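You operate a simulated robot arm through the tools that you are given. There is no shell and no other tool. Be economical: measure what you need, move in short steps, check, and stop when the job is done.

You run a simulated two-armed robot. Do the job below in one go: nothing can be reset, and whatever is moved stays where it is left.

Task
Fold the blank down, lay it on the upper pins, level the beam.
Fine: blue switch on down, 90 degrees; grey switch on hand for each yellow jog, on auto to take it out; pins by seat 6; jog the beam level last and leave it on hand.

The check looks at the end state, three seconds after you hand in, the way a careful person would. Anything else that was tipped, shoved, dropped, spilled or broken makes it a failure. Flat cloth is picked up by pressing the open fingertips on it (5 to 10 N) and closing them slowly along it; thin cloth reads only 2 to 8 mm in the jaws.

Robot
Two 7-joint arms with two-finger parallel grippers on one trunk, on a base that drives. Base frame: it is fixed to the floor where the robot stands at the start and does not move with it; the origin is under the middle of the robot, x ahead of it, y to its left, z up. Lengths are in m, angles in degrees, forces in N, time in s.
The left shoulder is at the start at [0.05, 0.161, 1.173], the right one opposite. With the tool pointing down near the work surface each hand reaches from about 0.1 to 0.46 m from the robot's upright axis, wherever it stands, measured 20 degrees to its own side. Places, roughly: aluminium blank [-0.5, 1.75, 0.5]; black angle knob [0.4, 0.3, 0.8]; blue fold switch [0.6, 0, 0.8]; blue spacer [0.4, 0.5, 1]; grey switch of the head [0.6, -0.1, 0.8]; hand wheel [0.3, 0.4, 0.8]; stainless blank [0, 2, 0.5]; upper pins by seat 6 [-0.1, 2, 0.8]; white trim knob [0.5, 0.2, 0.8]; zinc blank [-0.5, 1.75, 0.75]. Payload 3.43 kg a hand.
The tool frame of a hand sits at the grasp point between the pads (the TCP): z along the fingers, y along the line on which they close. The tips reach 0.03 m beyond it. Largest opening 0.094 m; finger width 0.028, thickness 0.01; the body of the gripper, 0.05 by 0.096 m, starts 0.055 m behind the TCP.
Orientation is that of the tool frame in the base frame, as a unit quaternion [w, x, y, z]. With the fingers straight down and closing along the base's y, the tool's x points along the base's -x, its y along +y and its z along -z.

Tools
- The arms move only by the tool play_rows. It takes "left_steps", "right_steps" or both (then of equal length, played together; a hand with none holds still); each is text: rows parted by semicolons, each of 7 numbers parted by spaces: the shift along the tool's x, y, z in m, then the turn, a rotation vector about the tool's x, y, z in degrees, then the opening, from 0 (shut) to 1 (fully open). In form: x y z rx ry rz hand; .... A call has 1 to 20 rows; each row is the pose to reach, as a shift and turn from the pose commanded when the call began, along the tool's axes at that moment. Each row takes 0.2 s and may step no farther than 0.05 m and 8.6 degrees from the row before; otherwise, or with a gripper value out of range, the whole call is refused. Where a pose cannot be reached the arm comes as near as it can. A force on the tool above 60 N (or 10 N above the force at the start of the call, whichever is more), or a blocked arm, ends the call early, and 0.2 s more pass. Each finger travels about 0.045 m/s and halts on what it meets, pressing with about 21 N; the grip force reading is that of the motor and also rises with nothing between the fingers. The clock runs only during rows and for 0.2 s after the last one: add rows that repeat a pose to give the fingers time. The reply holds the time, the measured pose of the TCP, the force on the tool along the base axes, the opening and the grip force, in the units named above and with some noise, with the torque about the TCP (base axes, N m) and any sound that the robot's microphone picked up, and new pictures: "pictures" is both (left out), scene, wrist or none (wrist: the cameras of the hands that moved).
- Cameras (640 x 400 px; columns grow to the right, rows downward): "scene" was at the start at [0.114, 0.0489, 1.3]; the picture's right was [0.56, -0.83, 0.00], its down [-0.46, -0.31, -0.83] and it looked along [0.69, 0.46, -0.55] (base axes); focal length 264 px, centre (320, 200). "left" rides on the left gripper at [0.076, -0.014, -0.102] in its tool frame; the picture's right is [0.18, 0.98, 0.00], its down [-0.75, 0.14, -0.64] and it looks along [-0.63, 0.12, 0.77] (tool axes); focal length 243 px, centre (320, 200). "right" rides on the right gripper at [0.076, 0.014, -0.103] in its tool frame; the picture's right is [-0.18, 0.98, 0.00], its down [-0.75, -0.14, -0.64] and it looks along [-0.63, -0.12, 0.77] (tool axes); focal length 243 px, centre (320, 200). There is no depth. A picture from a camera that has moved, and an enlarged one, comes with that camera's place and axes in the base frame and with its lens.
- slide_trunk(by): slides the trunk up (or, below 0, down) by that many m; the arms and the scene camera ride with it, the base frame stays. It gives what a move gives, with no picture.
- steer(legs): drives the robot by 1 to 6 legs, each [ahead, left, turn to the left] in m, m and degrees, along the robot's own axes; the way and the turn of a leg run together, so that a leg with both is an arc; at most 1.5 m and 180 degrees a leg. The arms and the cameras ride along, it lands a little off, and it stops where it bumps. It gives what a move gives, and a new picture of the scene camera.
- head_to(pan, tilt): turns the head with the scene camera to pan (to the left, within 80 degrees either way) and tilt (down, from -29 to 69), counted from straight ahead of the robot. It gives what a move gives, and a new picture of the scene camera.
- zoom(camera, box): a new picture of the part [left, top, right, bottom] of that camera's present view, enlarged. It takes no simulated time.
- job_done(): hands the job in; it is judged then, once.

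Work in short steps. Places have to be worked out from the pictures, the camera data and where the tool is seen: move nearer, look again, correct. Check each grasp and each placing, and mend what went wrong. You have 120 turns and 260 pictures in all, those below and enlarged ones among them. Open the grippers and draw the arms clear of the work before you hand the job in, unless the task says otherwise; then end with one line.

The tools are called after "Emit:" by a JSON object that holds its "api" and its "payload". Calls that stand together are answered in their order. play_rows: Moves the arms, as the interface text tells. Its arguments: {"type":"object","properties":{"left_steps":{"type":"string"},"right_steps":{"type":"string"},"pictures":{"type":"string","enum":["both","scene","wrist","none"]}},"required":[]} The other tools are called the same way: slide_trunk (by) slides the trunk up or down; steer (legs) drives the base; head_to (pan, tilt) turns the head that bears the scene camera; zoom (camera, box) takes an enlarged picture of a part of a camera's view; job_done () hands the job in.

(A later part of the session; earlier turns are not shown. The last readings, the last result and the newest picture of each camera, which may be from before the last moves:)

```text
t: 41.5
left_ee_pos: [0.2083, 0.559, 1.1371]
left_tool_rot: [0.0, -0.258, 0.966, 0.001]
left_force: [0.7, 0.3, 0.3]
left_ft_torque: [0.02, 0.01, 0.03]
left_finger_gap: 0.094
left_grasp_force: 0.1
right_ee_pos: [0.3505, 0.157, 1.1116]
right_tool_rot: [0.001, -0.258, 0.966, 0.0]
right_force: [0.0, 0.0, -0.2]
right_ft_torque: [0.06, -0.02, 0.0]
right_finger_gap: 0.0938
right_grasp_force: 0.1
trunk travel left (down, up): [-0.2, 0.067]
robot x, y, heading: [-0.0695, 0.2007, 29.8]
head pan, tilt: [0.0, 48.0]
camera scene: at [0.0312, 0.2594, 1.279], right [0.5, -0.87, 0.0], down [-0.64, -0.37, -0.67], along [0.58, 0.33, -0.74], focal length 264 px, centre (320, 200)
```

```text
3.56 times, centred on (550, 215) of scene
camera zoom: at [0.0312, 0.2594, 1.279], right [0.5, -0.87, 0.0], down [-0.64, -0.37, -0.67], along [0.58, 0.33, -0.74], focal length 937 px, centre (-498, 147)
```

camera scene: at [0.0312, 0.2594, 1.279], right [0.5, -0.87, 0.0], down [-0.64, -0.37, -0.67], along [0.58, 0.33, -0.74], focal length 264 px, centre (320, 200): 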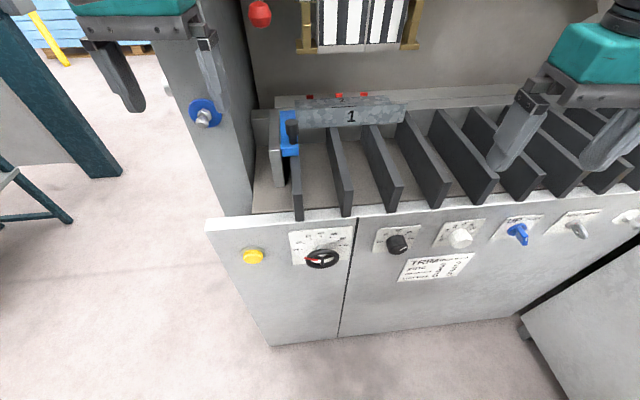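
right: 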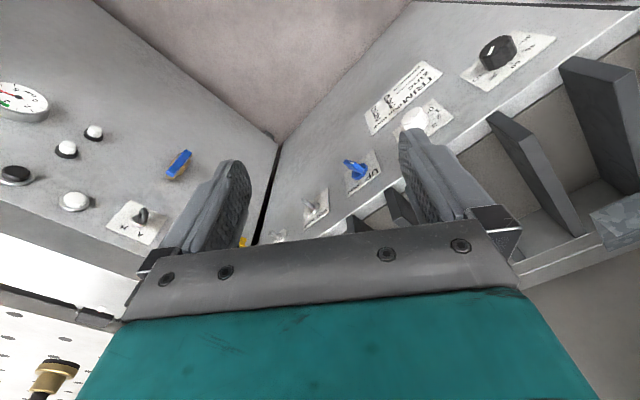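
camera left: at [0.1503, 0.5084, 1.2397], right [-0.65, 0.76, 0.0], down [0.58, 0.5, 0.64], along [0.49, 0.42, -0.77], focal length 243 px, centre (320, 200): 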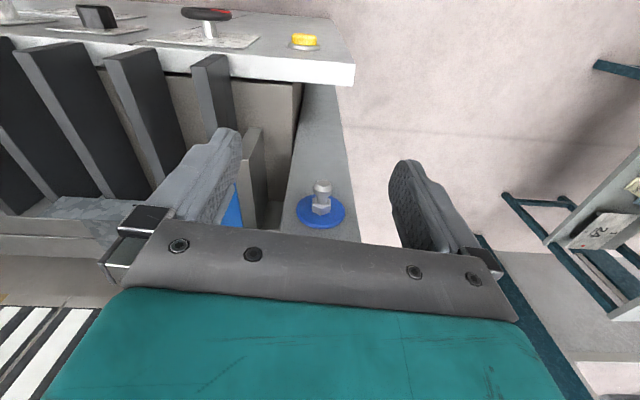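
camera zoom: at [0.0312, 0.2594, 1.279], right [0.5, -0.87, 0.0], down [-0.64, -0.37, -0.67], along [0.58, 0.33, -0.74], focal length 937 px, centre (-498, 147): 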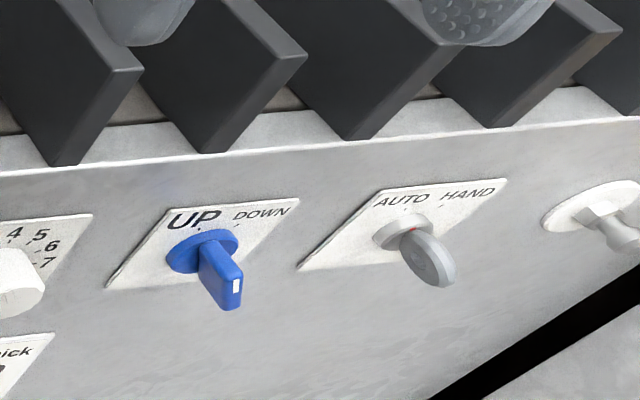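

Panel face lies about 0.44 m ahead. The blue switch and grey switch are thumb-turns. I back up and shift right so the right hand can work them pointing forward.

Emit:
{"api": "steer", "payload": {"legs": [[-0.18, 0, 0], [0, -0.33, 0]]}}

Emit:
{"api": "play_rows", "payload": {"right_steps": "0.02 0.03 0.02 0 -8 0 1;0.04 0.05 0.05 0 -16 0 1;0.04 0.05 0.08 0 -24 0 1;0.04 0.05 0.11 0 -32 0 1;0.04 0.05 0.14 0 -40 0 1;0.04 0.05 0.17 0 -48 0 1;0.04 0.05 0.19 0 -56 0 1;0.04 0.05 0.21 0 -64 0 1;0.04 0.05 0.21 0 -64 0 1"}}

```text
t: 46.1
left_ee_pos: [0.2176, 0.1816, 1.1376]
left_tool_rot: [0.001, -0.256, 0.967, -0.001]
left_force: [0.4, 0.1, 0.6]
left_ft_torque: [-0.01, -0.01, 0.03]
left_finger_gap: 0.0939
left_grasp_force: 0.1
right_ee_pos: [0.3602, -0.2204, 1.1104]
right_tool_rot: [-0.001, -0.256, 0.967, 0.0]
right_force: [0.3, -0.6, -0.4]
right_ft_torque: [0.01, -0.01, 0.0]
right_finger_gap: 0.094
right_grasp_force: 0.1
trunk travel left (down, up): [-0.2, 0.067]
robot x, y, heading: [-0.0632, -0.1712, 29.7]
head pan, tilt: [0.0, 48.0]
camera scene: at [0.0404, -0.118, 1.279], right [0.49, -0.87, 0.0], down [-0.65, -0.37, -0.67], along [0.58, 0.33, -0.74], focal length 264 px, centre (320, 200)
```

scene: 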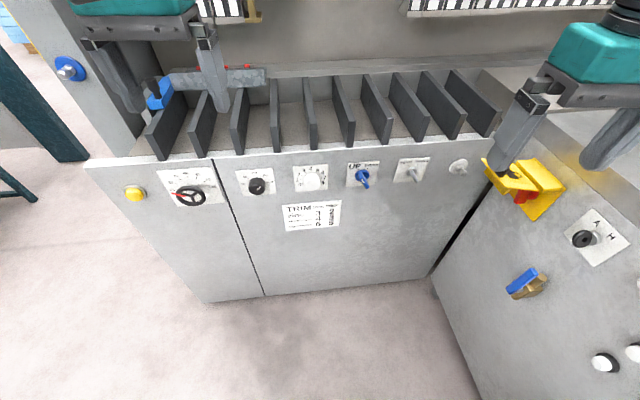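

```text
t: 48.1
left_ee_pos: [0.2176, 0.18, 1.1374]
left_tool_rot: [0.0, -0.255, 0.967, -0.001]
left_force: [0.4, -0.9, 0.0]
left_ft_torque: [0.01, -0.03, 0.0]
left_finger_gap: 0.0941
left_grasp_force: 0.0
right_ee_pos: [0.3505, -0.1502, 0.9269]
right_tool_rot: [0.362, -0.237, 0.896, 0.096]
right_force: [-0.9, 0.8, 0.8]
right_ft_torque: [0.05, 0.01, -0.01]
right_finger_gap: 0.0939
right_grasp_force: 0.0
right hand out of reach, approached as far as the arm can: row 2, 3, 4, 5, 6, 7, 8, 9
trunk travel left (down, up): [-0.2, 0.067]
robot x, y, heading: [-0.0632, -0.1772, 29.6]
head pan, tilt: [0.0, 48.0]
camera scene: at [0.0403, -0.1178, 1.279], right [0.49, -0.87, 0.0], down [-0.65, -0.37, -0.67], along [0.58, 0.33, -0.74], focal length 264 px, centre (320, 200)
camera right: at [0.2338, -0.1994, 0.9467], right [-0.37, 0.92, 0.13], down [0.15, -0.07, 0.99], along [0.92, 0.38, -0.11], focal length 243 px, centre (320, 200)
```

scene: 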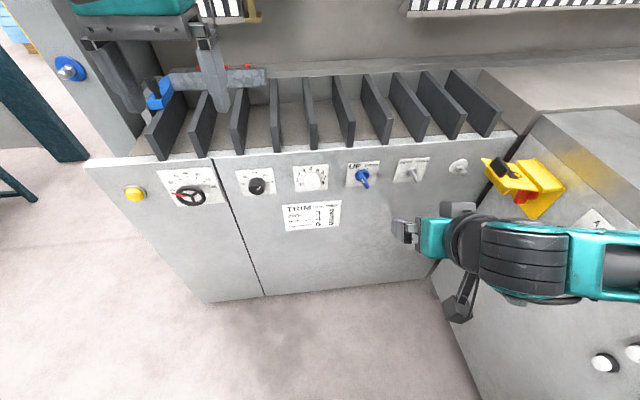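
right: 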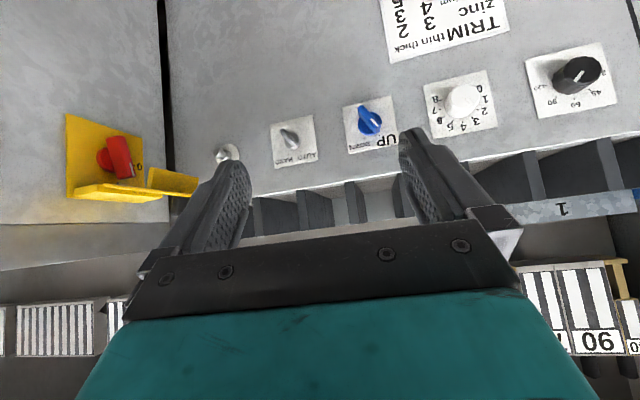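

The right wrist camera sees the whole panel upside down. I zoom on the controls.

Emit:
{"api": "zoom", "payload": {"camera": "right", "box": [400, 20, 640, 150]}}

Emit:
{"api": "zoom", "payload": {"camera": "right", "box": [200, 70, 420, 190]}}

```text
2.67 times, centred on (520, 85) of right
camera zoom: at [0.2338, -0.1994, 0.9467], right [-0.37, 0.92, 0.13], down [0.15, -0.07, 0.99], along [0.92, 0.38, -0.11], focal length 647 px, centre (-213, 507)
```

zoom: 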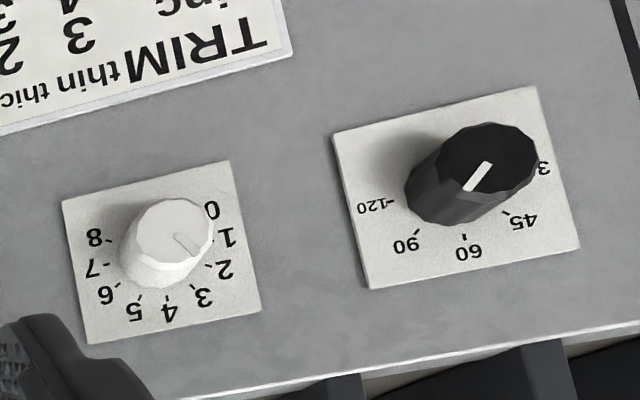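

```text
2.91 times, centred on (310, 130) of right
camera zoom: at [0.2338, -0.1994, 0.9467], right [-0.37, 0.92, 0.13], down [0.15, -0.07, 0.99], along [0.92, 0.38, -0.11], focal length 706 px, centre (349, 404)
```

zoom: 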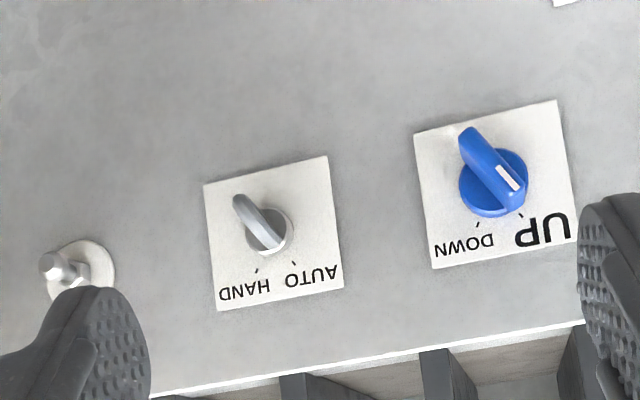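

Readings: blue is on UP, grey on AUTO, the black knob already points at 90, and trim at about 3 (zinc thin). The blue key is near (0.554, 0.043, 0.784) and the grey key near (0.64, −0.08, 0.78). I lower the trunk so that the right hand can point forward at panel height.

Emit:
{"api": "slide_trunk", "payload": {"by": -0.2}}

Emit:
{"api": "zoom", "payload": {"camera": "right", "box": [0, 0, 640, 400]}}

```text
t: 50.3
left_ee_pos: [0.2192, 0.1804, 0.9378]
left_tool_rot: [0.0, -0.256, 0.967, 0.0]
left_force: [-0.6, -1.0, 0.3]
left_ft_torque: [0.0, 0.0, 0.01]
left_finger_gap: 0.0942
left_grasp_force: 0.1
right_ee_pos: [0.3512, -0.15, 0.7278]
right_tool_rot: [0.362, -0.237, 0.896, 0.096]
right_force: [0.1, -0.2, 0.1]
right_ft_torque: [0.01, -0.04, 0.01]
right_finger_gap: 0.0941
right_grasp_force: 0.0
trunk travel left (down, up): [0.0, 0.267]
robot x, y, heading: [-0.0627, -0.1757, 29.5]
head pan, tilt: [0.0, 48.0]
```

```text
1.00 times, centred on (320, 200) of right (not enlarged: the box is as wide or as high as the picture)
camera zoom: at [0.2338, -0.1994, 0.7468], right [-0.37, 0.92, 0.13], down [0.15, -0.07, 0.99], along [0.92, 0.38, -0.11], focal length 243 px, centre (320, 200)
```

zoom: 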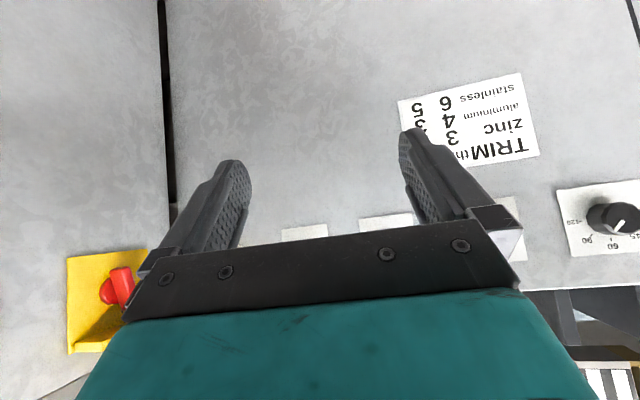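

I check whether the earlier commanded (steeper) tilt is held now that the trunk is lower.

Emit:
{"api": "play_rows", "payload": {"right_steps": "0 0 0 0 0 0 1;0 0 0 0 0 0 1", "pictures": "none"}}

```text
t: 50.9
left_ee_pos: [0.2179, 0.182, 0.9376]
left_tool_rot: [0.0, -0.256, 0.967, -0.001]
left_force: [-0.3, 0.2, -0.2]
left_ft_torque: [0.0, 0.0, -0.02]
left_finger_gap: 0.0939
left_grasp_force: 0.1
right_ee_pos: [0.3521, -0.1494, 0.7266]
right_tool_rot: [0.362, -0.236, 0.896, 0.096]
right_force: [-0.8, 0.5, 0.5]
right_ft_torque: [-0.04, 0.02, 0.0]
right_finger_gap: 0.0938
right_grasp_force: 0.1
trunk travel left (down, up): [0.0, 0.267]
robot x, y, heading: [-0.0619, -0.1758, 29.7]
head pan, tilt: [0.0, 48.0]
```

I raise and advance the right hand toward the blue key while tilting it nearer to horizontal.

Emit:
{"api": "play_rows", "payload": {"right_steps": "-.031 .012 .011 0 -7.2 0 1;-.063 .024 .022 0 -14.4 0 1;-.094 .036 .032 0 -21.6 0 1;-.126 .048 .043 0 -28.8 0 1;-.157 .06 .054 0 -36 0 1;-.157 .06 .054 0 -36 0 1"}}

```text
t: 52.3
left_ee_pos: [0.2189, 0.1813, 0.9388]
left_tool_rot: [0.0, -0.256, 0.967, 0.0]
left_force: [-0.5, -0.3, -0.3]
left_ft_torque: [0.02, -0.02, 0.0]
left_finger_gap: 0.094
left_grasp_force: 0.1
right_ee_pos: [0.431, 0.0051, 0.8185]
right_tool_rot: [0.621, -0.194, 0.742, 0.163]
right_force: [0.1, 0.5, 0.0]
right_ft_torque: [-0.03, -0.01, 0.0]
right_finger_gap: 0.094
right_grasp_force: 0.2
right hand out of reach, approached as far as the arm can: row 2, 3, 4, 5, 6
trunk travel left (down, up): [0.0, 0.267]
robot x, y, heading: [-0.0623, -0.1757, 29.4]
head pan, tilt: [0.0, 48.0]
camera scene: at [0.0404, -0.1178, 1.079], right [0.49, -0.87, 0.0], down [-0.65, -0.37, -0.67], along [0.58, 0.33, -0.74], focal length 264 px, centre (320, 200)
camera right: at [0.324, -0.0384, 0.7588], right [-0.45, 0.87, 0.18], down [-0.37, -0.37, 0.85], along [0.81, 0.32, 0.49], focal length 243 px, centre (320, 200)
```

scene: 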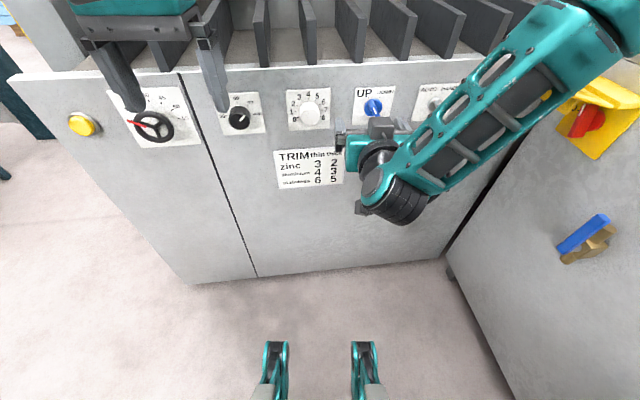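
right: 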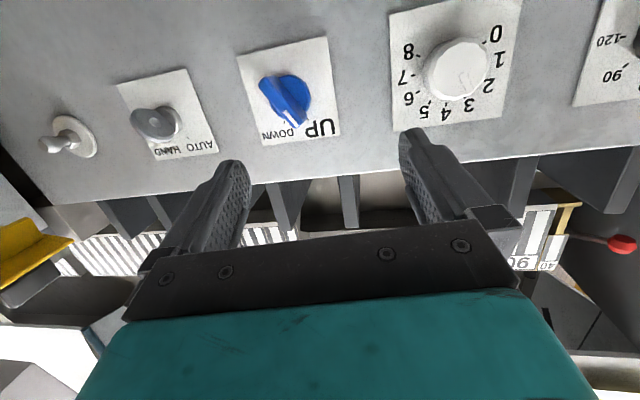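

The hand is level at z 0.82, about 0.11 m short of the blue key, which I place near (0.57, 0.05, 0.786), tilted 28° left. I align: right 0.028, down 0.032, roll −28°, partly close fingers.

Emit:
{"api": "play_rows", "payload": {"right_steps": ".008 -.007 .001 0 0 -7 .8;.016 -.014 .003 0 0 -14 .7;.024 -.021 .004 0 0 -21 .6;.032 -.028 .006 0 0 -28 .5;.032 -.028 .006 0 0 -28 .5"}}

Emit:
{"api": "zoom", "payload": {"camera": "scene", "box": [280, 60, 480, 180]}}

```text
t: 53.5
left_ee_pos: [0.2192, 0.1816, 0.9376]
left_tool_rot: [0.001, -0.256, 0.967, 0.001]
left_force: [-0.1, -0.2, 0.7]
left_ft_torque: [0.02, 0.03, 0.0]
left_finger_gap: 0.094
left_grasp_force: 0.0
right_ee_pos: [0.4235, 0.0072, 0.8045]
right_tool_rot: [0.641, -0.369, 0.672, 0.007]
right_force: [1.0, -1.1, -0.3]
right_ft_torque: [0.0, -0.01, 0.0]
right_finger_gap: 0.0471
right_grasp_force: 0.1
right hand out of reach, approached as far as the arm can: row 1, 2, 3, 4, 5
trunk travel left (down, up): [0.0, 0.267]
robot x, y, heading: [-0.0625, -0.1726, 29.4]
head pan, tilt: [0.0, 48.0]
camera scene: at [0.0404, -0.1178, 1.079], right [0.49, -0.87, 0.0], down [-0.65, -0.37, -0.67], along [0.58, 0.33, -0.74], focal length 264 px, centre (320, 200)
camera right: at [0.3352, -0.0678, 0.7479], right [-0.51, 0.81, -0.3], down [-0.55, -0.05, 0.83], along [0.66, 0.59, 0.47], focal length 243 px, centre (320, 200)
```

scene: 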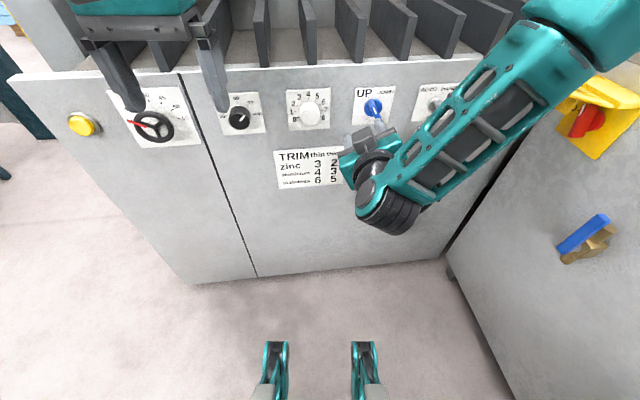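
right: 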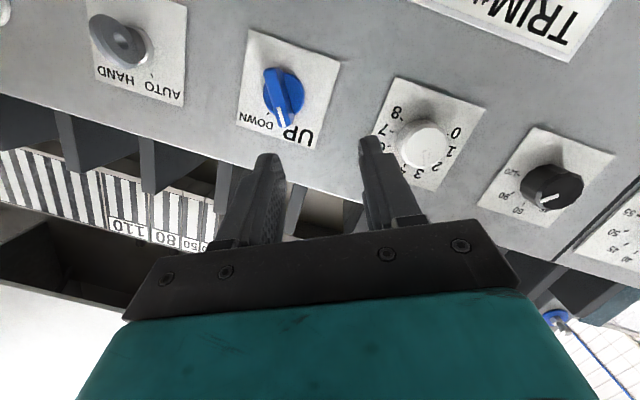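

```text
3.20 times, centred on (380, 120) of scene
camera zoom: at [0.0404, -0.1178, 1.079], right [0.49, -0.87, 0.0], down [-0.65, -0.37, -0.67], along [0.58, 0.33, -0.74], focal length 843 px, centre (128, 456)
```

zoom: 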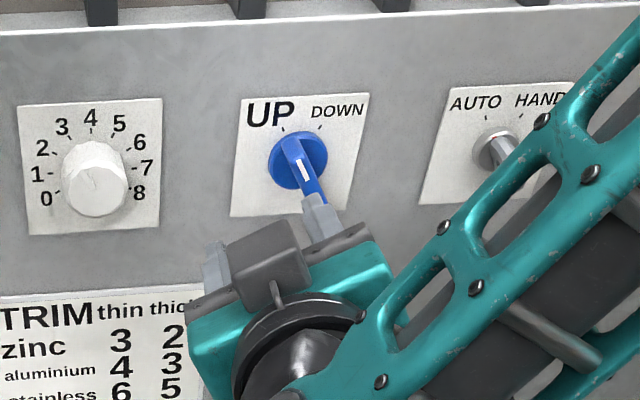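

The arm resists moving further right, so I shift the base right by 0.033 instead, then advance the hand along its axis.

Emit:
{"api": "steer", "payload": {"legs": [[0, -0.033, 0]]}}

Emit:
{"api": "play_rows", "payload": {"right_steps": "0 0 .025 0 0 0 .5;0 0 .05 0 0 0 .5;0 0 .05 0 0 0 .5"}}

Emit:
{"api": "zoom", "payload": {"camera": "scene", "box": [280, 60, 480, 180]}}

```text
t: 54.5
left_ee_pos: [0.2346, 0.1519, 0.9376]
left_tool_rot: [0.0, -0.256, 0.967, 0.0]
left_force: [-0.4, 1.0, -0.4]
left_ft_torque: [-0.01, -0.02, 0.01]
left_finger_gap: 0.094
left_grasp_force: 0.0
right_ee_pos: [0.4394, -0.0218, 0.8044]
right_tool_rot: [0.642, -0.368, 0.673, 0.006]
right_force: [-0.7, -0.2, -0.3]
right_ft_torque: [0.01, -0.01, 0.0]
right_finger_gap: 0.047
right_grasp_force: 0.0
trunk travel left (down, up): [0.0, 0.267]
robot x, y, heading: [-0.0464, -0.2046, 29.5]
head pan, tilt: [0.0, 48.0]
camera scene: at [0.0565, -0.1463, 1.079], right [0.49, -0.87, 0.0], down [-0.65, -0.37, -0.67], along [0.58, 0.33, -0.74], focal length 264 px, centre (320, 200)
```

scene: 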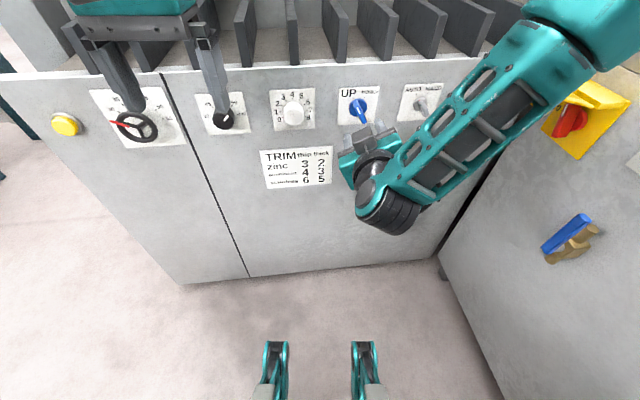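

```text
t: 55.2
left_ee_pos: [0.235, 0.154, 0.9385]
left_tool_rot: [0.0, -0.257, 0.966, 0.0]
left_force: [-1.0, 0.0, 0.0]
left_ft_torque: [-0.01, 0.02, -0.01]
left_finger_gap: 0.0941
left_grasp_force: 0.0
right_ee_pos: [0.4795, 0.0114, 0.7996]
right_tool_rot: [0.64, -0.367, 0.675, 0.005]
right_force: [0.7, 0.1, 0.4]
right_ft_torque: [-0.05, 0.0, -0.01]
right_finger_gap: 0.047
right_grasp_force: 0.1
right hand out of reach, approached as far as the arm can: row 1, 2, 3
trunk travel left (down, up): [0.0, 0.267]
robot x, y, heading: [-0.0461, -0.207, 29.7]
head pan, tilt: [0.0, 48.0]
camera scene: at [0.0565, -0.1462, 1.079], right [0.49, -0.87, 0.0], down [-0.65, -0.37, -0.67], along [0.58, 0.33, -0.74], focal length 264 px, centre (320, 200)
camera right: at [0.3893, -0.065, 0.7438], right [-0.51, 0.81, -0.3], down [-0.55, -0.04, 0.83], along [0.66, 0.59, 0.46], focal length 243 px, centre (320, 200)
```

scene: 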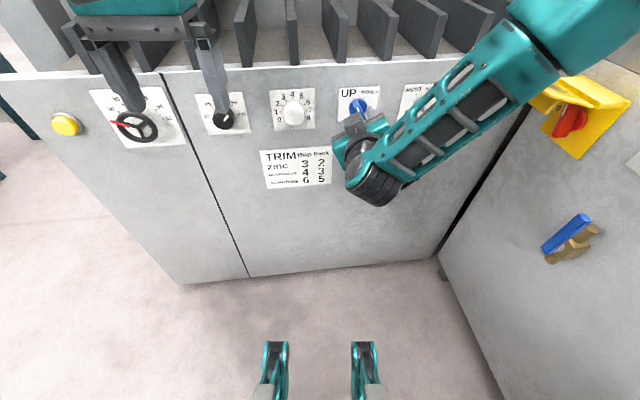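
right: 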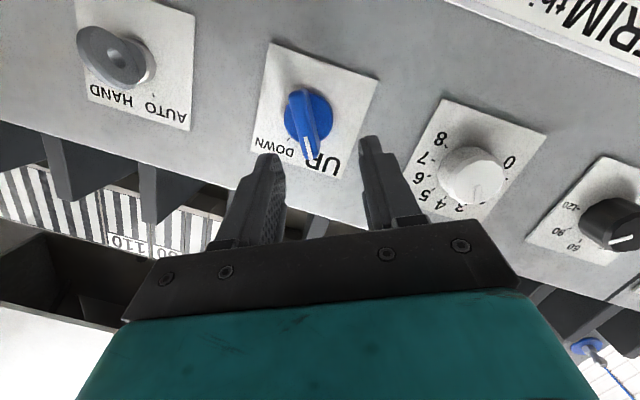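

```text
3.20 times, centred on (380, 120) of scene
camera zoom: at [0.0565, -0.1462, 1.079], right [0.49, -0.87, 0.0], down [-0.65, -0.37, -0.67], along [0.58, 0.33, -0.74], focal length 843 px, centre (128, 456)
```

zoom: 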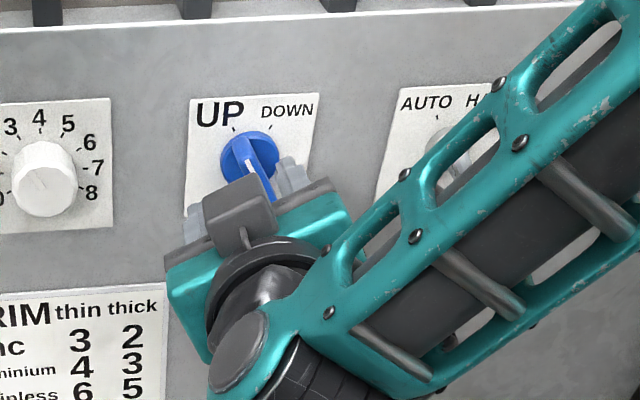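

The hub is at (0.568, 0.049, 0.780); the hand's axis passes about 1 cm left and 1.4 cm high. I drive the base ahead 0.05 and right 0.012, then lower the hand a little.

Emit:
{"api": "steer", "payload": {"legs": [[0.045, -0.012, 0]]}}

Emit:
{"api": "play_rows", "payload": {"right_steps": ".008 0 0 0 0 0 .5;.015 0 0 0 0 0 .5;.015 0 0 0 0 0 .5", "pictures": "wrist"}}

Emit:
{"api": "zoom", "payload": {"camera": "scene", "box": [280, 50, 480, 170]}}

```text
t: 56.2
left_ee_pos: [0.2798, 0.1649, 0.9373]
left_tool_rot: [-0.001, -0.256, 0.967, 0.0]
left_force: [0.1, -1.0, -0.5]
left_ft_torque: [-0.01, 0.02, 0.03]
left_finger_gap: 0.0941
left_grasp_force: 0.0
right_ee_pos: [0.5225, 0.0221, 0.7988]
right_tool_rot: [0.64, -0.367, 0.675, 0.005]
right_force: [-0.6, 0.2, -0.3]
right_ft_torque: [0.0, -0.01, 0.02]
right_finger_gap: 0.047
right_grasp_force: 0.1
trunk travel left (down, up): [0.0, 0.267]
robot x, y, heading: [-0.0017, -0.1899, 29.3]
head pan, tilt: [0.0, 48.0]
camera scene: at [0.1015, -0.1344, 1.0789], right [0.49, -0.87, 0.0], down [-0.65, -0.37, -0.67], along [0.58, 0.33, -0.74], focal length 264 px, centre (320, 200)
```

scene: 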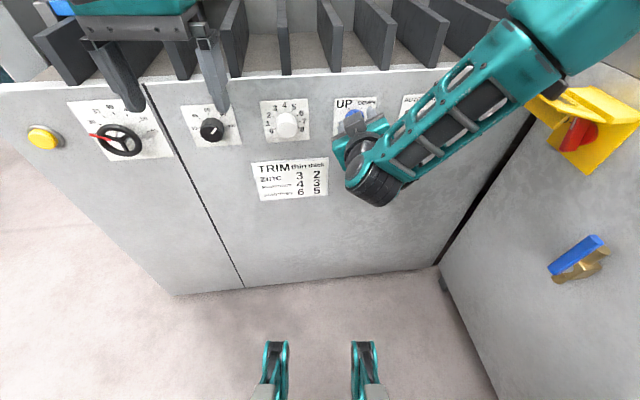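

```text
t: 57.0
left_ee_pos: [0.2796, 0.1642, 0.9387]
left_tool_rot: [0.0, -0.256, 0.967, 0.0]
left_force: [-0.4, 0.7, -0.9]
left_ft_torque: [-0.03, 0.07, 0.04]
left_finger_gap: 0.094
left_grasp_force: 0.2
right_ee_pos: [0.5184, 0.0217, 0.7909]
right_tool_rot: [0.639, -0.366, 0.676, 0.004]
right_force: [-0.1, 0.4, 0.6]
right_ft_torque: [-0.01, -0.02, -0.02]
right_finger_gap: 0.047
right_grasp_force: 0.0
right hand out of reach, approached as far as the arm can: row 1, 2, 3
trunk travel left (down, up): [0.0, 0.267]
robot x, y, heading: [0.0019, -0.1917, 29.7]
head pan, tilt: [0.0, 48.0]
camera right: at [0.4299, -0.0538, 0.7362], right [-0.51, 0.81, -0.3], down [-0.55, -0.04, 0.84], along [0.67, 0.59, 0.46], focal length 243 px, centre (320, 200)
```

right: 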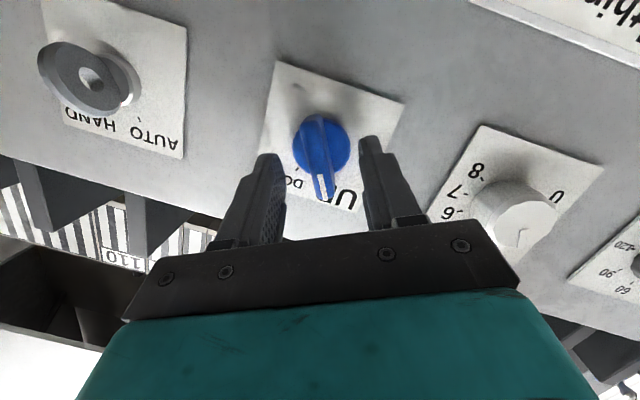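

```text
3.20 times, centred on (380, 110) of scene
camera zoom: at [0.1014, -0.1344, 1.079], right [0.49, -0.87, 0.0], down [-0.65, -0.37, -0.67], along [0.58, 0.33, -0.74], focal length 843 px, centre (128, 488)
```

zoom: 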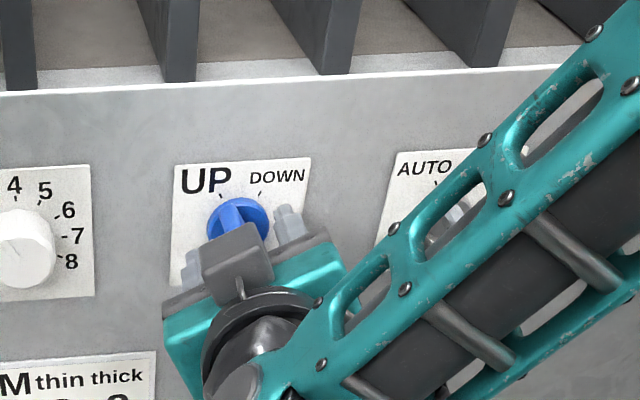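

Alignment is now on axis; the tips are about 27 mm short of the hub face. I advance the base 0.018 and close on the key.

Emit:
{"api": "steer", "payload": {"legs": [[0.018, 0, 0]]}}

Emit:
{"api": "play_rows", "payload": {"right_steps": "0 0 0 0 0 0 .35;0 0 0 0 0 0 .2;0 0 0 0 0 0 0.05;0 0 0 0 0 0 0;0 0 0 0 0 0 0", "pictures": "wrist"}}

```text
t: 57.7
left_ee_pos: [0.2952, 0.1736, 0.9379]
left_tool_rot: [-0.001, -0.257, 0.966, 0.001]
left_force: [-1.6, 0.5, 0.9]
left_ft_torque: [0.03, -0.01, -0.04]
left_finger_gap: 0.0936
left_grasp_force: 0.1
right_ee_pos: [0.5354, 0.03, 0.79]
right_tool_rot: [0.639, -0.367, 0.676, 0.003]
right_force: [0.2, 0.2, -0.3]
right_ft_torque: [0.0, -0.01, 0.02]
right_finger_gap: 0.0473
right_grasp_force: 0.1
trunk travel left (down, up): [0.0, 0.267]
robot x, y, heading: [0.0132, -0.1847, 29.6]
head pan, tilt: [0.0, 48.0]
camera scene: at [0.117, -0.1256, 1.079], right [0.49, -0.87, 0.0], down [-0.65, -0.37, -0.67], along [0.58, 0.33, -0.74], focal length 264 px, centre (320, 200)
```

scene: 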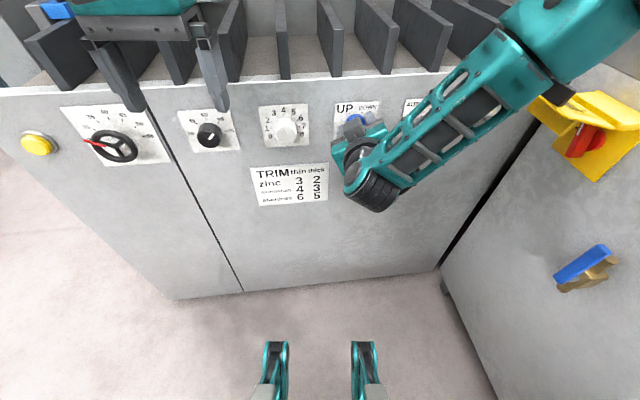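

```text
t: 58.9
left_ee_pos: [0.2953, 0.174, 0.9372]
left_tool_rot: [0.0, -0.257, 0.966, -0.001]
left_force: [0.2, -0.5, -0.4]
left_ft_torque: [-0.01, -0.01, -0.04]
left_finger_gap: 0.0939
left_grasp_force: 0.1
right_ee_pos: [0.5344, 0.0315, 0.792]
right_tool_rot: [0.639, -0.368, 0.676, 0.004]
right_force: [-5.9, 8.4, -6.9]
right_ft_torque: [0.12, 0.02, 0.67]
right_finger_gap: 0.0394
right_grasp_force: 44.7
trunk travel left (down, up): [0.0, 0.267]
robot x, y, heading: [0.0132, -0.1848, 29.5]
head pan, tilt: [0.0, 48.0]
camera right: at [0.4448, -0.0441, 0.7359], right [-0.51, 0.81, -0.3], down [-0.55, -0.04, 0.84], along [0.66, 0.59, 0.46], focal length 243 px, centre (320, 200)
```

right: 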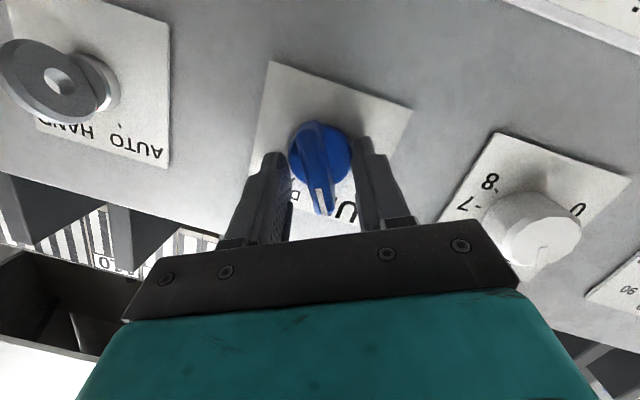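

Gap 39 mm: I've gripped the round hub rather than the key. I open, back off 12 mm and close again.

Emit:
{"api": "play_rows", "payload": {"right_steps": "0 0 0 0 0 0 .5;0 0 0 0 0 0 .5;0 0 -.007 0 0 0 .5;0 0 -.014 0 0 0 .5;0 0 -.014 0 0 0 .5;0 0 -.014 0 0 0 .3;0 0 -.014 0 0 0 .1;0 0 -.014 0 0 0 0;0 0 -.014 0 0 0 0;0 0 -.014 0 0 0 0", "pictures": "wrist"}}

```text
t: 61.1
left_ee_pos: [0.2956, 0.1739, 0.9377]
left_tool_rot: [0.001, -0.256, 0.967, 0.0]
left_force: [-0.1, 0.6, 0.5]
left_ft_torque: [0.0, -0.04, 0.03]
left_finger_gap: 0.0938
left_grasp_force: 0.1
right_ee_pos: [0.5233, 0.0242, 0.7939]
right_tool_rot: [0.639, -0.367, 0.676, 0.003]
right_force: [-1.0, 3.2, 0.6]
right_ft_torque: [-0.34, 0.41, 0.86]
right_finger_gap: 0.0121
right_grasp_force: 45.2
trunk travel left (down, up): [0.0, 0.267]
robot x, y, heading: [0.0123, -0.1859, 29.6]
head pan, tilt: [0.0, 48.0]
camera right: at [0.4331, -0.0508, 0.7386], right [-0.51, 0.81, -0.3], down [-0.55, -0.04, 0.84], along [0.67, 0.59, 0.46], focal length 243 px, centre (320, 200)
```

right: 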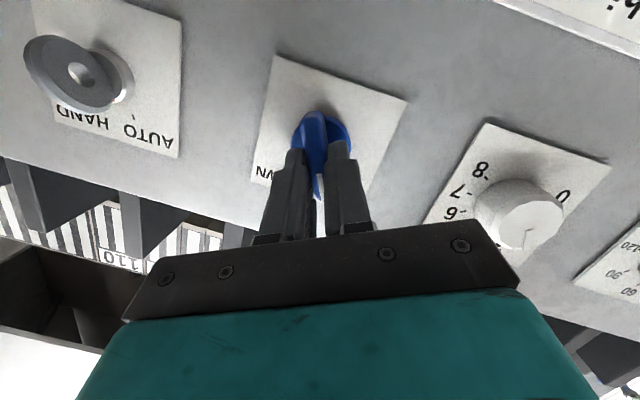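

The key is in the jaws (12 mm). I twist clockwise (+z) by 58° in steps.

Emit:
{"api": "play_rows", "payload": {"right_steps": "0 0 0 0 0 7 0;0 0 0 0 0 14 0;0 0 0 0 0 21 0;0 0 0 0 0 28 0;0 0 0 0 0 35 0;0 0 0 0 0 42 0;0 0 0 0 0 49 0;0 0 0 0 0 56 0;0 0 0 0 0 58 0;0 0 0 0 0 58 0", "pictures": "both"}}

```text
t: 63.3
left_ee_pos: [0.2963, 0.1727, 0.9379]
left_tool_rot: [-0.001, -0.257, 0.967, 0.0]
left_force: [0.7, -0.8, 0.1]
left_ft_torque: [0.05, 0.02, -0.01]
left_finger_gap: 0.0939
left_grasp_force: 0.0
right_ee_pos: [0.5261, 0.0195, 0.7934]
right_tool_rot: [0.558, 0.009, 0.769, 0.311]
right_force: [10.8, -22.3, -1.4]
right_ft_torque: [-0.45, 0.07, 0.63]
right_finger_gap: 0.016
right_grasp_force: 45.1
trunk travel left (down, up): [0.0, 0.267]
robot x, y, heading: [0.0151, -0.1827, 29.7]
head pan, tilt: [0.0, 48.0]
camera scene: at [0.118, -0.127, 1.0789], right [0.49, -0.87, 0.0], down [-0.65, -0.37, -0.67], along [0.58, 0.33, -0.74], focal length 264 px, centre (320, 200)
camera right: at [0.4026, 0.0122, 0.7526], right [-0.26, 0.73, 0.64], down [-0.22, -0.69, 0.69], along [0.94, 0.03, 0.34], focal length 243 px, centre (320, 200)
```

scene: 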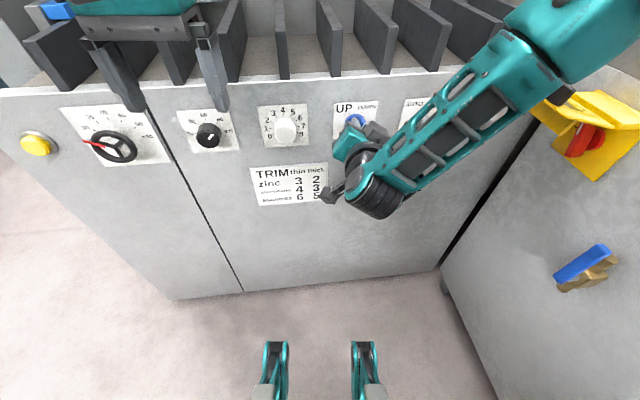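
right: 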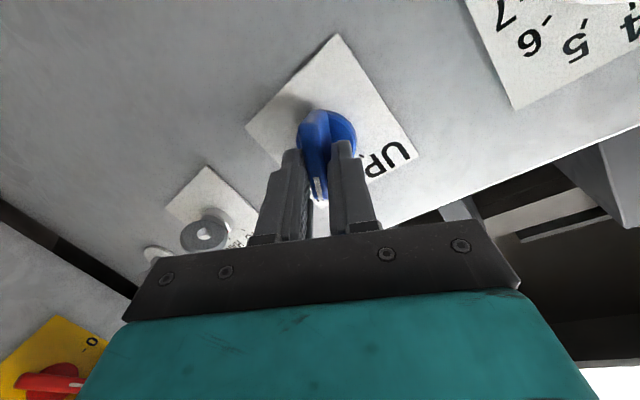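

The key followed the hand. I open and draw back to verify the switch.

Emit:
{"api": "play_rows", "payload": {"right_steps": "0 0 0 0 0 0 .3;0 0 0 0 0 0 .4;0 0 -.02 0 0 0 .5;0 0 -.045 0 0 0 .5;0 0 -.07 0 0 0 .5", "pictures": "wrist"}}

Emit:
{"api": "zoom", "payload": {"camera": "scene", "box": [280, 60, 480, 180]}}

```text
t: 64.5
left_ee_pos: [0.2945, 0.1735, 0.9376]
left_tool_rot: [0.001, -0.256, 0.967, 0.001]
left_force: [0.7, 0.9, -0.2]
left_ft_torque: [0.01, 0.01, 0.04]
left_finger_gap: 0.0939
left_grasp_force: 0.1
right_ee_pos: [0.4619, -0.0102, 0.8068]
right_tool_rot: [0.557, 0.008, 0.769, 0.313]
right_force: [-0.1, 0.3, -0.7]
right_ft_torque: [0.01, 0.0, 0.01]
right_finger_gap: 0.047
right_grasp_force: 0.0
trunk travel left (down, up): [0.0, 0.267]
robot x, y, heading: [0.0146, -0.1819, 29.7]
head pan, tilt: [0.0, 48.0]
camera right: at [0.3398, -0.0186, 0.7664], right [-0.26, 0.72, 0.64], down [-0.22, -0.69, 0.69], along [0.94, 0.04, 0.34], focal length 243 px, centre (320, 200)
```

right: 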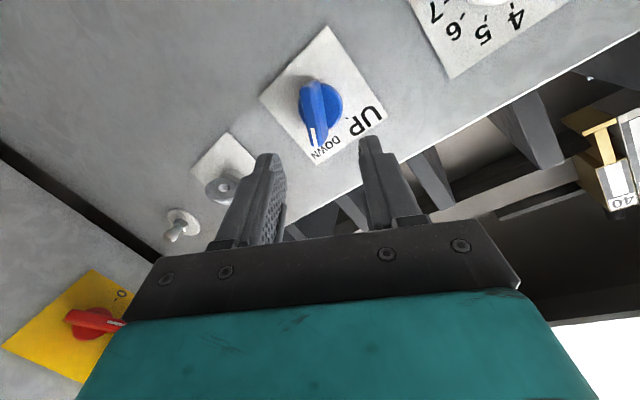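

```text
3.20 times, centred on (380, 120) of scene
camera zoom: at [0.117, -0.1256, 1.079], right [0.49, -0.87, 0.0], down [-0.65, -0.37, -0.67], along [0.58, 0.33, -0.74], focal length 843 px, centre (128, 456)
```

zoom: 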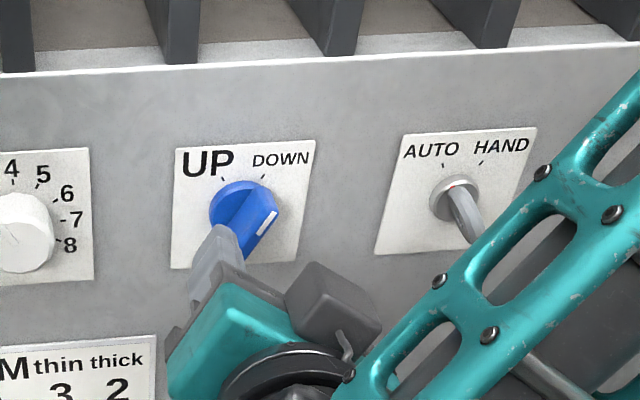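

Blue now reads DOWN. Next the grey key: I roll the hand back −58° and shift the base right by 0.138.

Emit:
{"api": "play_rows", "payload": {"right_steps": "0 0 0 0 0 -8 .5;0 0 0 0 0 -16 .5;0 0 0 0 0 -24 .5;0 0 0 0 0 -32 .5;0 0 0 0 0 -40 .5;0 0 0 0 0 -48 .5;0 0 0 0 0 -56 .5;0 0 0 0 0 -58 .5", "pictures": "none"}}

Emit:
{"api": "steer", "payload": {"legs": [[0, -0.138, 0]]}}

Emit:
{"api": "zoom", "payload": {"camera": "right", "box": [0, 0, 640, 400]}}

```text
t: 66.3
left_ee_pos: [0.2964, 0.1738, 0.9379]
left_tool_rot: [0.0, -0.255, 0.967, 0.0]
left_force: [0.1, 0.4, -0.3]
left_ft_torque: [-0.01, 0.01, -0.01]
left_finger_gap: 0.094
left_grasp_force: 0.0
right_ee_pos: [0.4622, -0.0095, 0.8053]
right_tool_rot: [0.639, -0.367, 0.675, 0.003]
right_force: [1.1, 0.5, -0.1]
right_ft_torque: [-0.02, 0.01, -0.01]
right_finger_gap: 0.0469
right_grasp_force: 0.0
trunk travel left (down, up): [0.0, 0.267]
robot x, y, heading: [0.0158, -0.1798, 29.4]
head pan, tilt: [0.0, 48.0]
```

```text
t: 68.2
left_ee_pos: [0.3638, 0.0532, 0.9378]
left_tool_rot: [-0.001, -0.257, 0.967, 0.0]
left_force: [0.2, -0.4, -0.7]
left_ft_torque: [0.01, -0.02, -0.01]
left_finger_gap: 0.094
left_grasp_force: 0.1
right_ee_pos: [0.5321, -0.1284, 0.8065]
right_tool_rot: [0.639, -0.366, 0.676, 0.003]
right_force: [-0.2, -0.4, 0.5]
right_ft_torque: [-0.03, 0.0, -0.01]
right_finger_gap: 0.0471
right_grasp_force: 0.1
trunk travel left (down, up): [0.0, 0.267]
robot x, y, heading: [0.0816, -0.3027, 29.5]
head pan, tilt: [0.0, 48.0]
camera scene: at [0.1848, -0.245, 1.079], right [0.49, -0.87, 0.0], down [-0.65, -0.37, -0.67], along [0.58, 0.33, -0.74], focal length 264 px, centre (320, 200)
```

scene: 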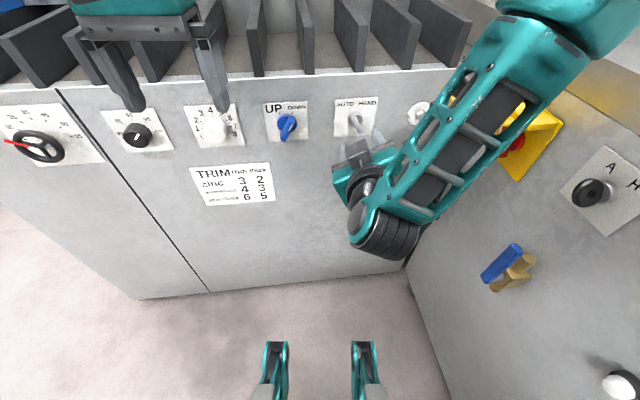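

```text
1.00 times, centred on (320, 200) of right (not enlarged: the box is as wide or as high as the picture)
camera zoom: at [0.4412, -0.2042, 0.7516], right [-0.51, 0.81, -0.3], down [-0.55, -0.04, 0.84], along [0.67, 0.59, 0.46], focal length 243 px, centre (320, 200)
```

zoom: 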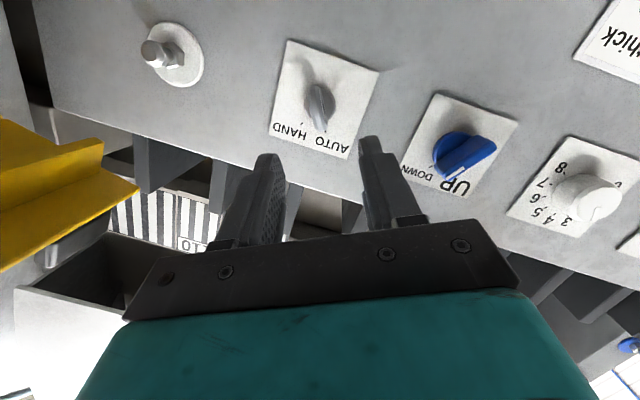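

The grey key sits at about (0.647, −0.065, 0.778), on the hand's axis and 0.134 from the TCP. I drive ahead 0.075 and inspect.

Emit:
{"api": "steer", "payload": {"legs": [[0.075, 0, 0]]}}

Emit:
{"api": "zoom", "payload": {"camera": "right", "box": [160, 40, 480, 240]}}

Emit:
{"api": "zoom", "payload": {"camera": "scene", "box": [260, 60, 460, 180]}}

```text
t: 69.2
left_ee_pos: [0.4292, 0.0907, 0.9373]
left_tool_rot: [0.0, -0.255, 0.967, 0.0]
left_force: [-1.4, 0.2, 0.9]
left_ft_torque: [0.03, 0.03, 0.01]
left_finger_gap: 0.094
left_grasp_force: 0.1
right_ee_pos: [0.5965, -0.0921, 0.8064]
right_tool_rot: [0.639, -0.366, 0.676, 0.003]
right_force: [-0.7, 1.2, -0.6]
right_ft_torque: [0.03, -0.01, 0.02]
right_finger_gap: 0.0473
right_grasp_force: 0.1
trunk travel left (down, up): [0.0, 0.267]
robot x, y, heading: [0.1432, -0.2652, 29.2]
head pan, tilt: [0.0, 48.0]
camera scene: at [0.2492, -0.2084, 1.0789], right [0.49, -0.87, 0.0], down [-0.65, -0.37, -0.67], along [0.58, 0.33, -0.74], focal length 264 px, centre (320, 200)
```

scene: 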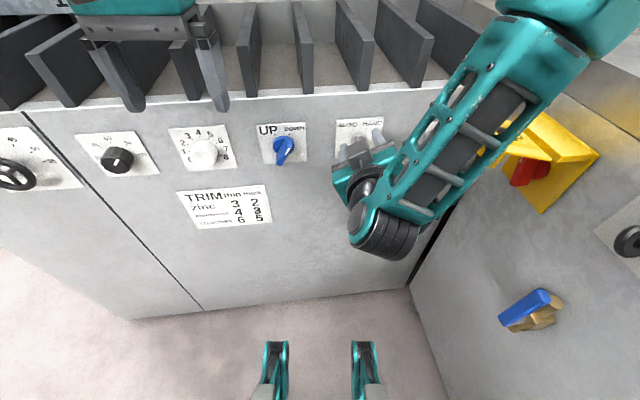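

```text
2.00 times, centred on (320, 140) of right
camera zoom: at [0.5056, -0.1677, 0.7515], right [-0.51, 0.81, -0.3], down [-0.55, -0.04, 0.84], along [0.67, 0.59, 0.46], focal length 485 px, centre (320, 320)
```

zoom: 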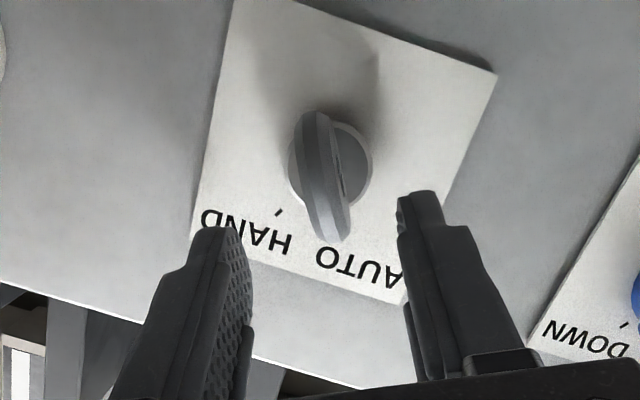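

```text
3.20 times, centred on (360, 120) of scene
camera zoom: at [0.2492, -0.2084, 1.0789], right [0.49, -0.87, 0.0], down [-0.65, -0.37, -0.67], along [0.58, 0.33, -0.74], focal length 843 px, centre (192, 456)
```

zoom: 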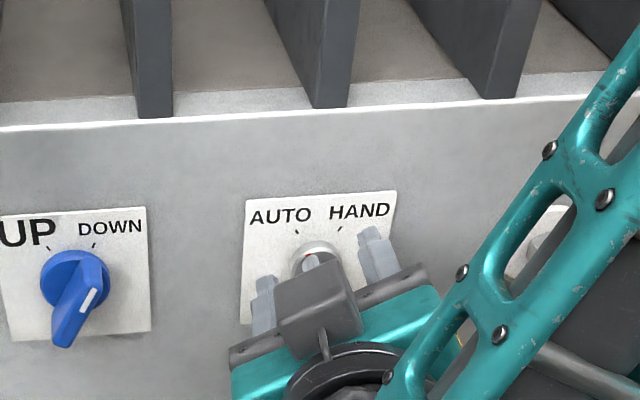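

The axis passes about 15 mm too high; I lower the hand, move 1 cm further in, and close slowly.

Emit:
{"api": "play_rows", "payload": {"right_steps": ".012 0 .004 0 0 0 .5;.024 0 .01 0 0 0 .5;.024 0 .014 0 0 0 .5;.024 0 .014 0 0 0 .5", "pictures": "none"}}

Emit:
{"api": "zoom", "payload": {"camera": "right", "box": [160, 40, 480, 240]}}

```text
t: 70.2
left_ee_pos: [0.4279, 0.0909, 0.9377]
left_tool_rot: [-0.001, -0.255, 0.967, 0.0]
left_force: [0.6, -0.9, -0.3]
left_ft_torque: [0.0, 0.02, -0.04]
left_finger_gap: 0.0941
left_grasp_force: 0.0
right_ee_pos: [0.6085, -0.0963, 0.7835]
right_tool_rot: [0.639, -0.366, 0.677, 0.002]
right_force: [0.0, -0.5, -0.6]
right_ft_torque: [0.01, 0.0, -0.01]
right_finger_gap: 0.0471
right_grasp_force: 0.0
trunk travel left (down, up): [0.0, 0.267]
robot x, y, heading: [0.1455, -0.2661, 29.4]
head pan, tilt: [0.0, 48.0]
```

```text
2.00 times, centred on (320, 140) of right
camera zoom: at [0.5194, -0.1719, 0.7284], right [-0.5, 0.81, -0.3], down [-0.55, -0.03, 0.84], along [0.67, 0.58, 0.46], focal length 485 px, centre (320, 320)
```

zoom: 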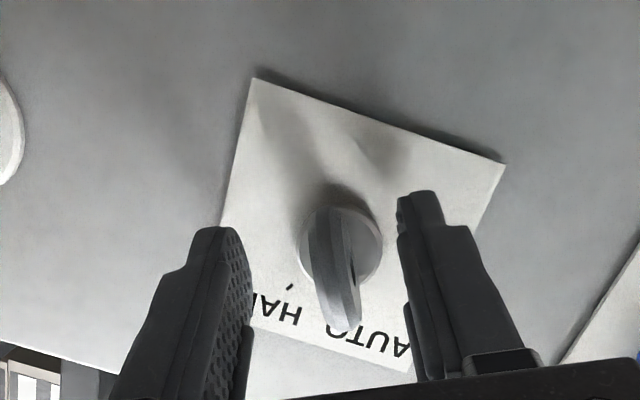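

The key is between the fingers. I close on it.

Emit:
{"api": "play_rows", "payload": {"right_steps": "0 .005 0 0 0 0 .4;0 .005 0 0 0 0 .25;0 .005 0 0 0 0 .1;0 .005 0 0 0 0 0;0 .005 0 0 0 0 0;0 .005 0 0 0 0 0", "pictures": "wrist"}}

```text
t: 71.6
left_ee_pos: [0.429, 0.0901, 0.9377]
left_tool_rot: [0.001, -0.255, 0.967, 0.001]
left_force: [0.5, 0.0, 0.2]
left_ft_torque: [0.03, 0.01, 0.0]
left_finger_gap: 0.0942
left_grasp_force: 0.1
right_ee_pos: [0.6073, -0.0956, 0.7818]
right_tool_rot: [0.639, -0.366, 0.676, 0.004]
right_force: [0.8, -10.9, 5.9]
right_ft_torque: [-0.41, 0.59, 0.43]
right_finger_gap: 0.0106
right_grasp_force: 44.6
trunk travel left (down, up): [0.0, 0.267]
robot x, y, heading: [0.1467, -0.2657, 29.4]
head pan, tilt: [0.0, 48.0]
camera right: at [0.5173, -0.17, 0.7262], right [-0.5, 0.81, -0.3], down [-0.55, -0.03, 0.84], along [0.67, 0.58, 0.46], focal length 243 px, centre (320, 200)
```

right: 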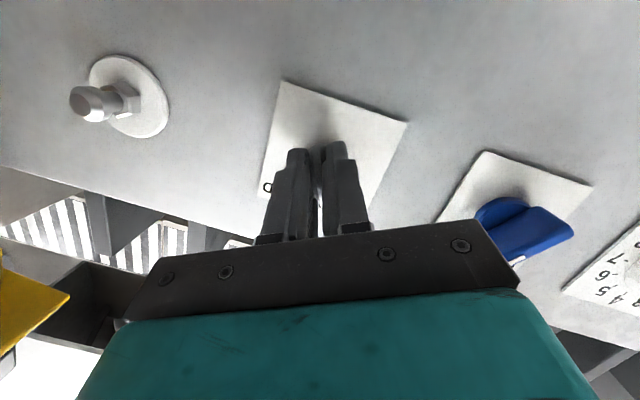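

Gripped at 10.6 mm. I twist it clockwise to HAND, release and back off.

Emit:
{"api": "play_rows", "payload": {"right_steps": "0 0 0 0 0 7 0;0 0 0 0 0 14 0;0 0 0 0 0 21 0;0 0 0 0 0 28 0;0 0 0 0 0 35 0;0 0 0 0 0 42 0;0 0 0 0 0 49 0;0 0 0 0 0 56 0;0 0 0 0 0 58 0;0 0 0 0 0 58 0;0 0 0 0 0 58 .25;0 0 0 0 0 58 .4;0 0 -.02 0 0 58 .5;0 0 -.045 0 0 58 .5;0 0 -.07 0 0 58 .5;0 0 -.07 0 0 58 .5", "pictures": "wrist"}}

Emit:
{"api": "zoom", "payload": {"camera": "scene", "box": [260, 60, 460, 180]}}

```text
t: 75.0
left_ee_pos: [0.4278, 0.0913, 0.9372]
left_tool_rot: [0.0, -0.255, 0.967, 0.0]
left_force: [-0.2, -0.7, -1.0]
left_ft_torque: [-0.01, 0.04, 0.01]
left_finger_gap: 0.0939
left_grasp_force: 0.2
right_ee_pos: [0.5458, -0.1278, 0.7928]
right_tool_rot: [0.558, 0.007, 0.769, 0.312]
right_force: [-0.2, 0.6, -1.3]
right_ft_torque: [0.0, -0.03, -0.02]
right_finger_gap: 0.0472
right_grasp_force: 0.0
trunk travel left (down, up): [0.0, 0.267]
robot x, y, heading: [0.144, -0.2664, 29.7]
head pan, tilt: [0.0, 48.0]
camera right: at [0.4239, -0.1364, 0.7532], right [-0.26, 0.72, 0.64], down [-0.22, -0.69, 0.69], along [0.94, 0.04, 0.34], focal length 243 px, centre (320, 200)
```

right: 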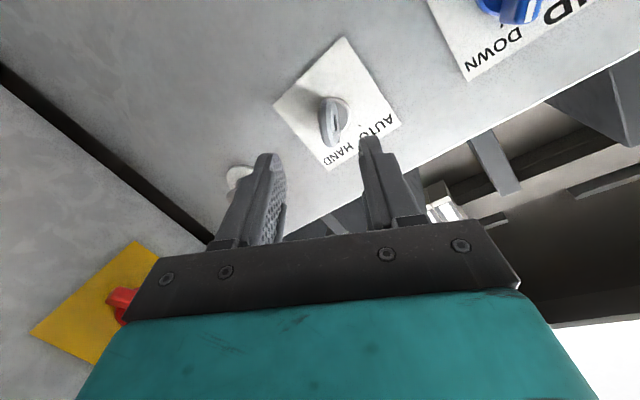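

```text
3.20 times, centred on (360, 120) of scene
camera zoom: at [0.2491, -0.2085, 1.079], right [0.49, -0.87, 0.0], down [-0.65, -0.37, -0.67], along [0.58, 0.33, -0.74], focal length 843 px, centre (192, 456)
```

zoom: 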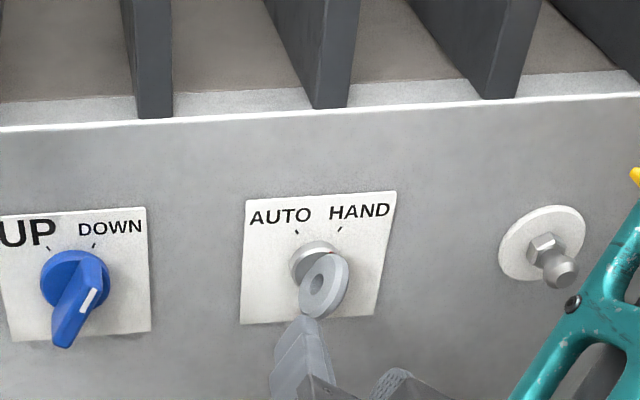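

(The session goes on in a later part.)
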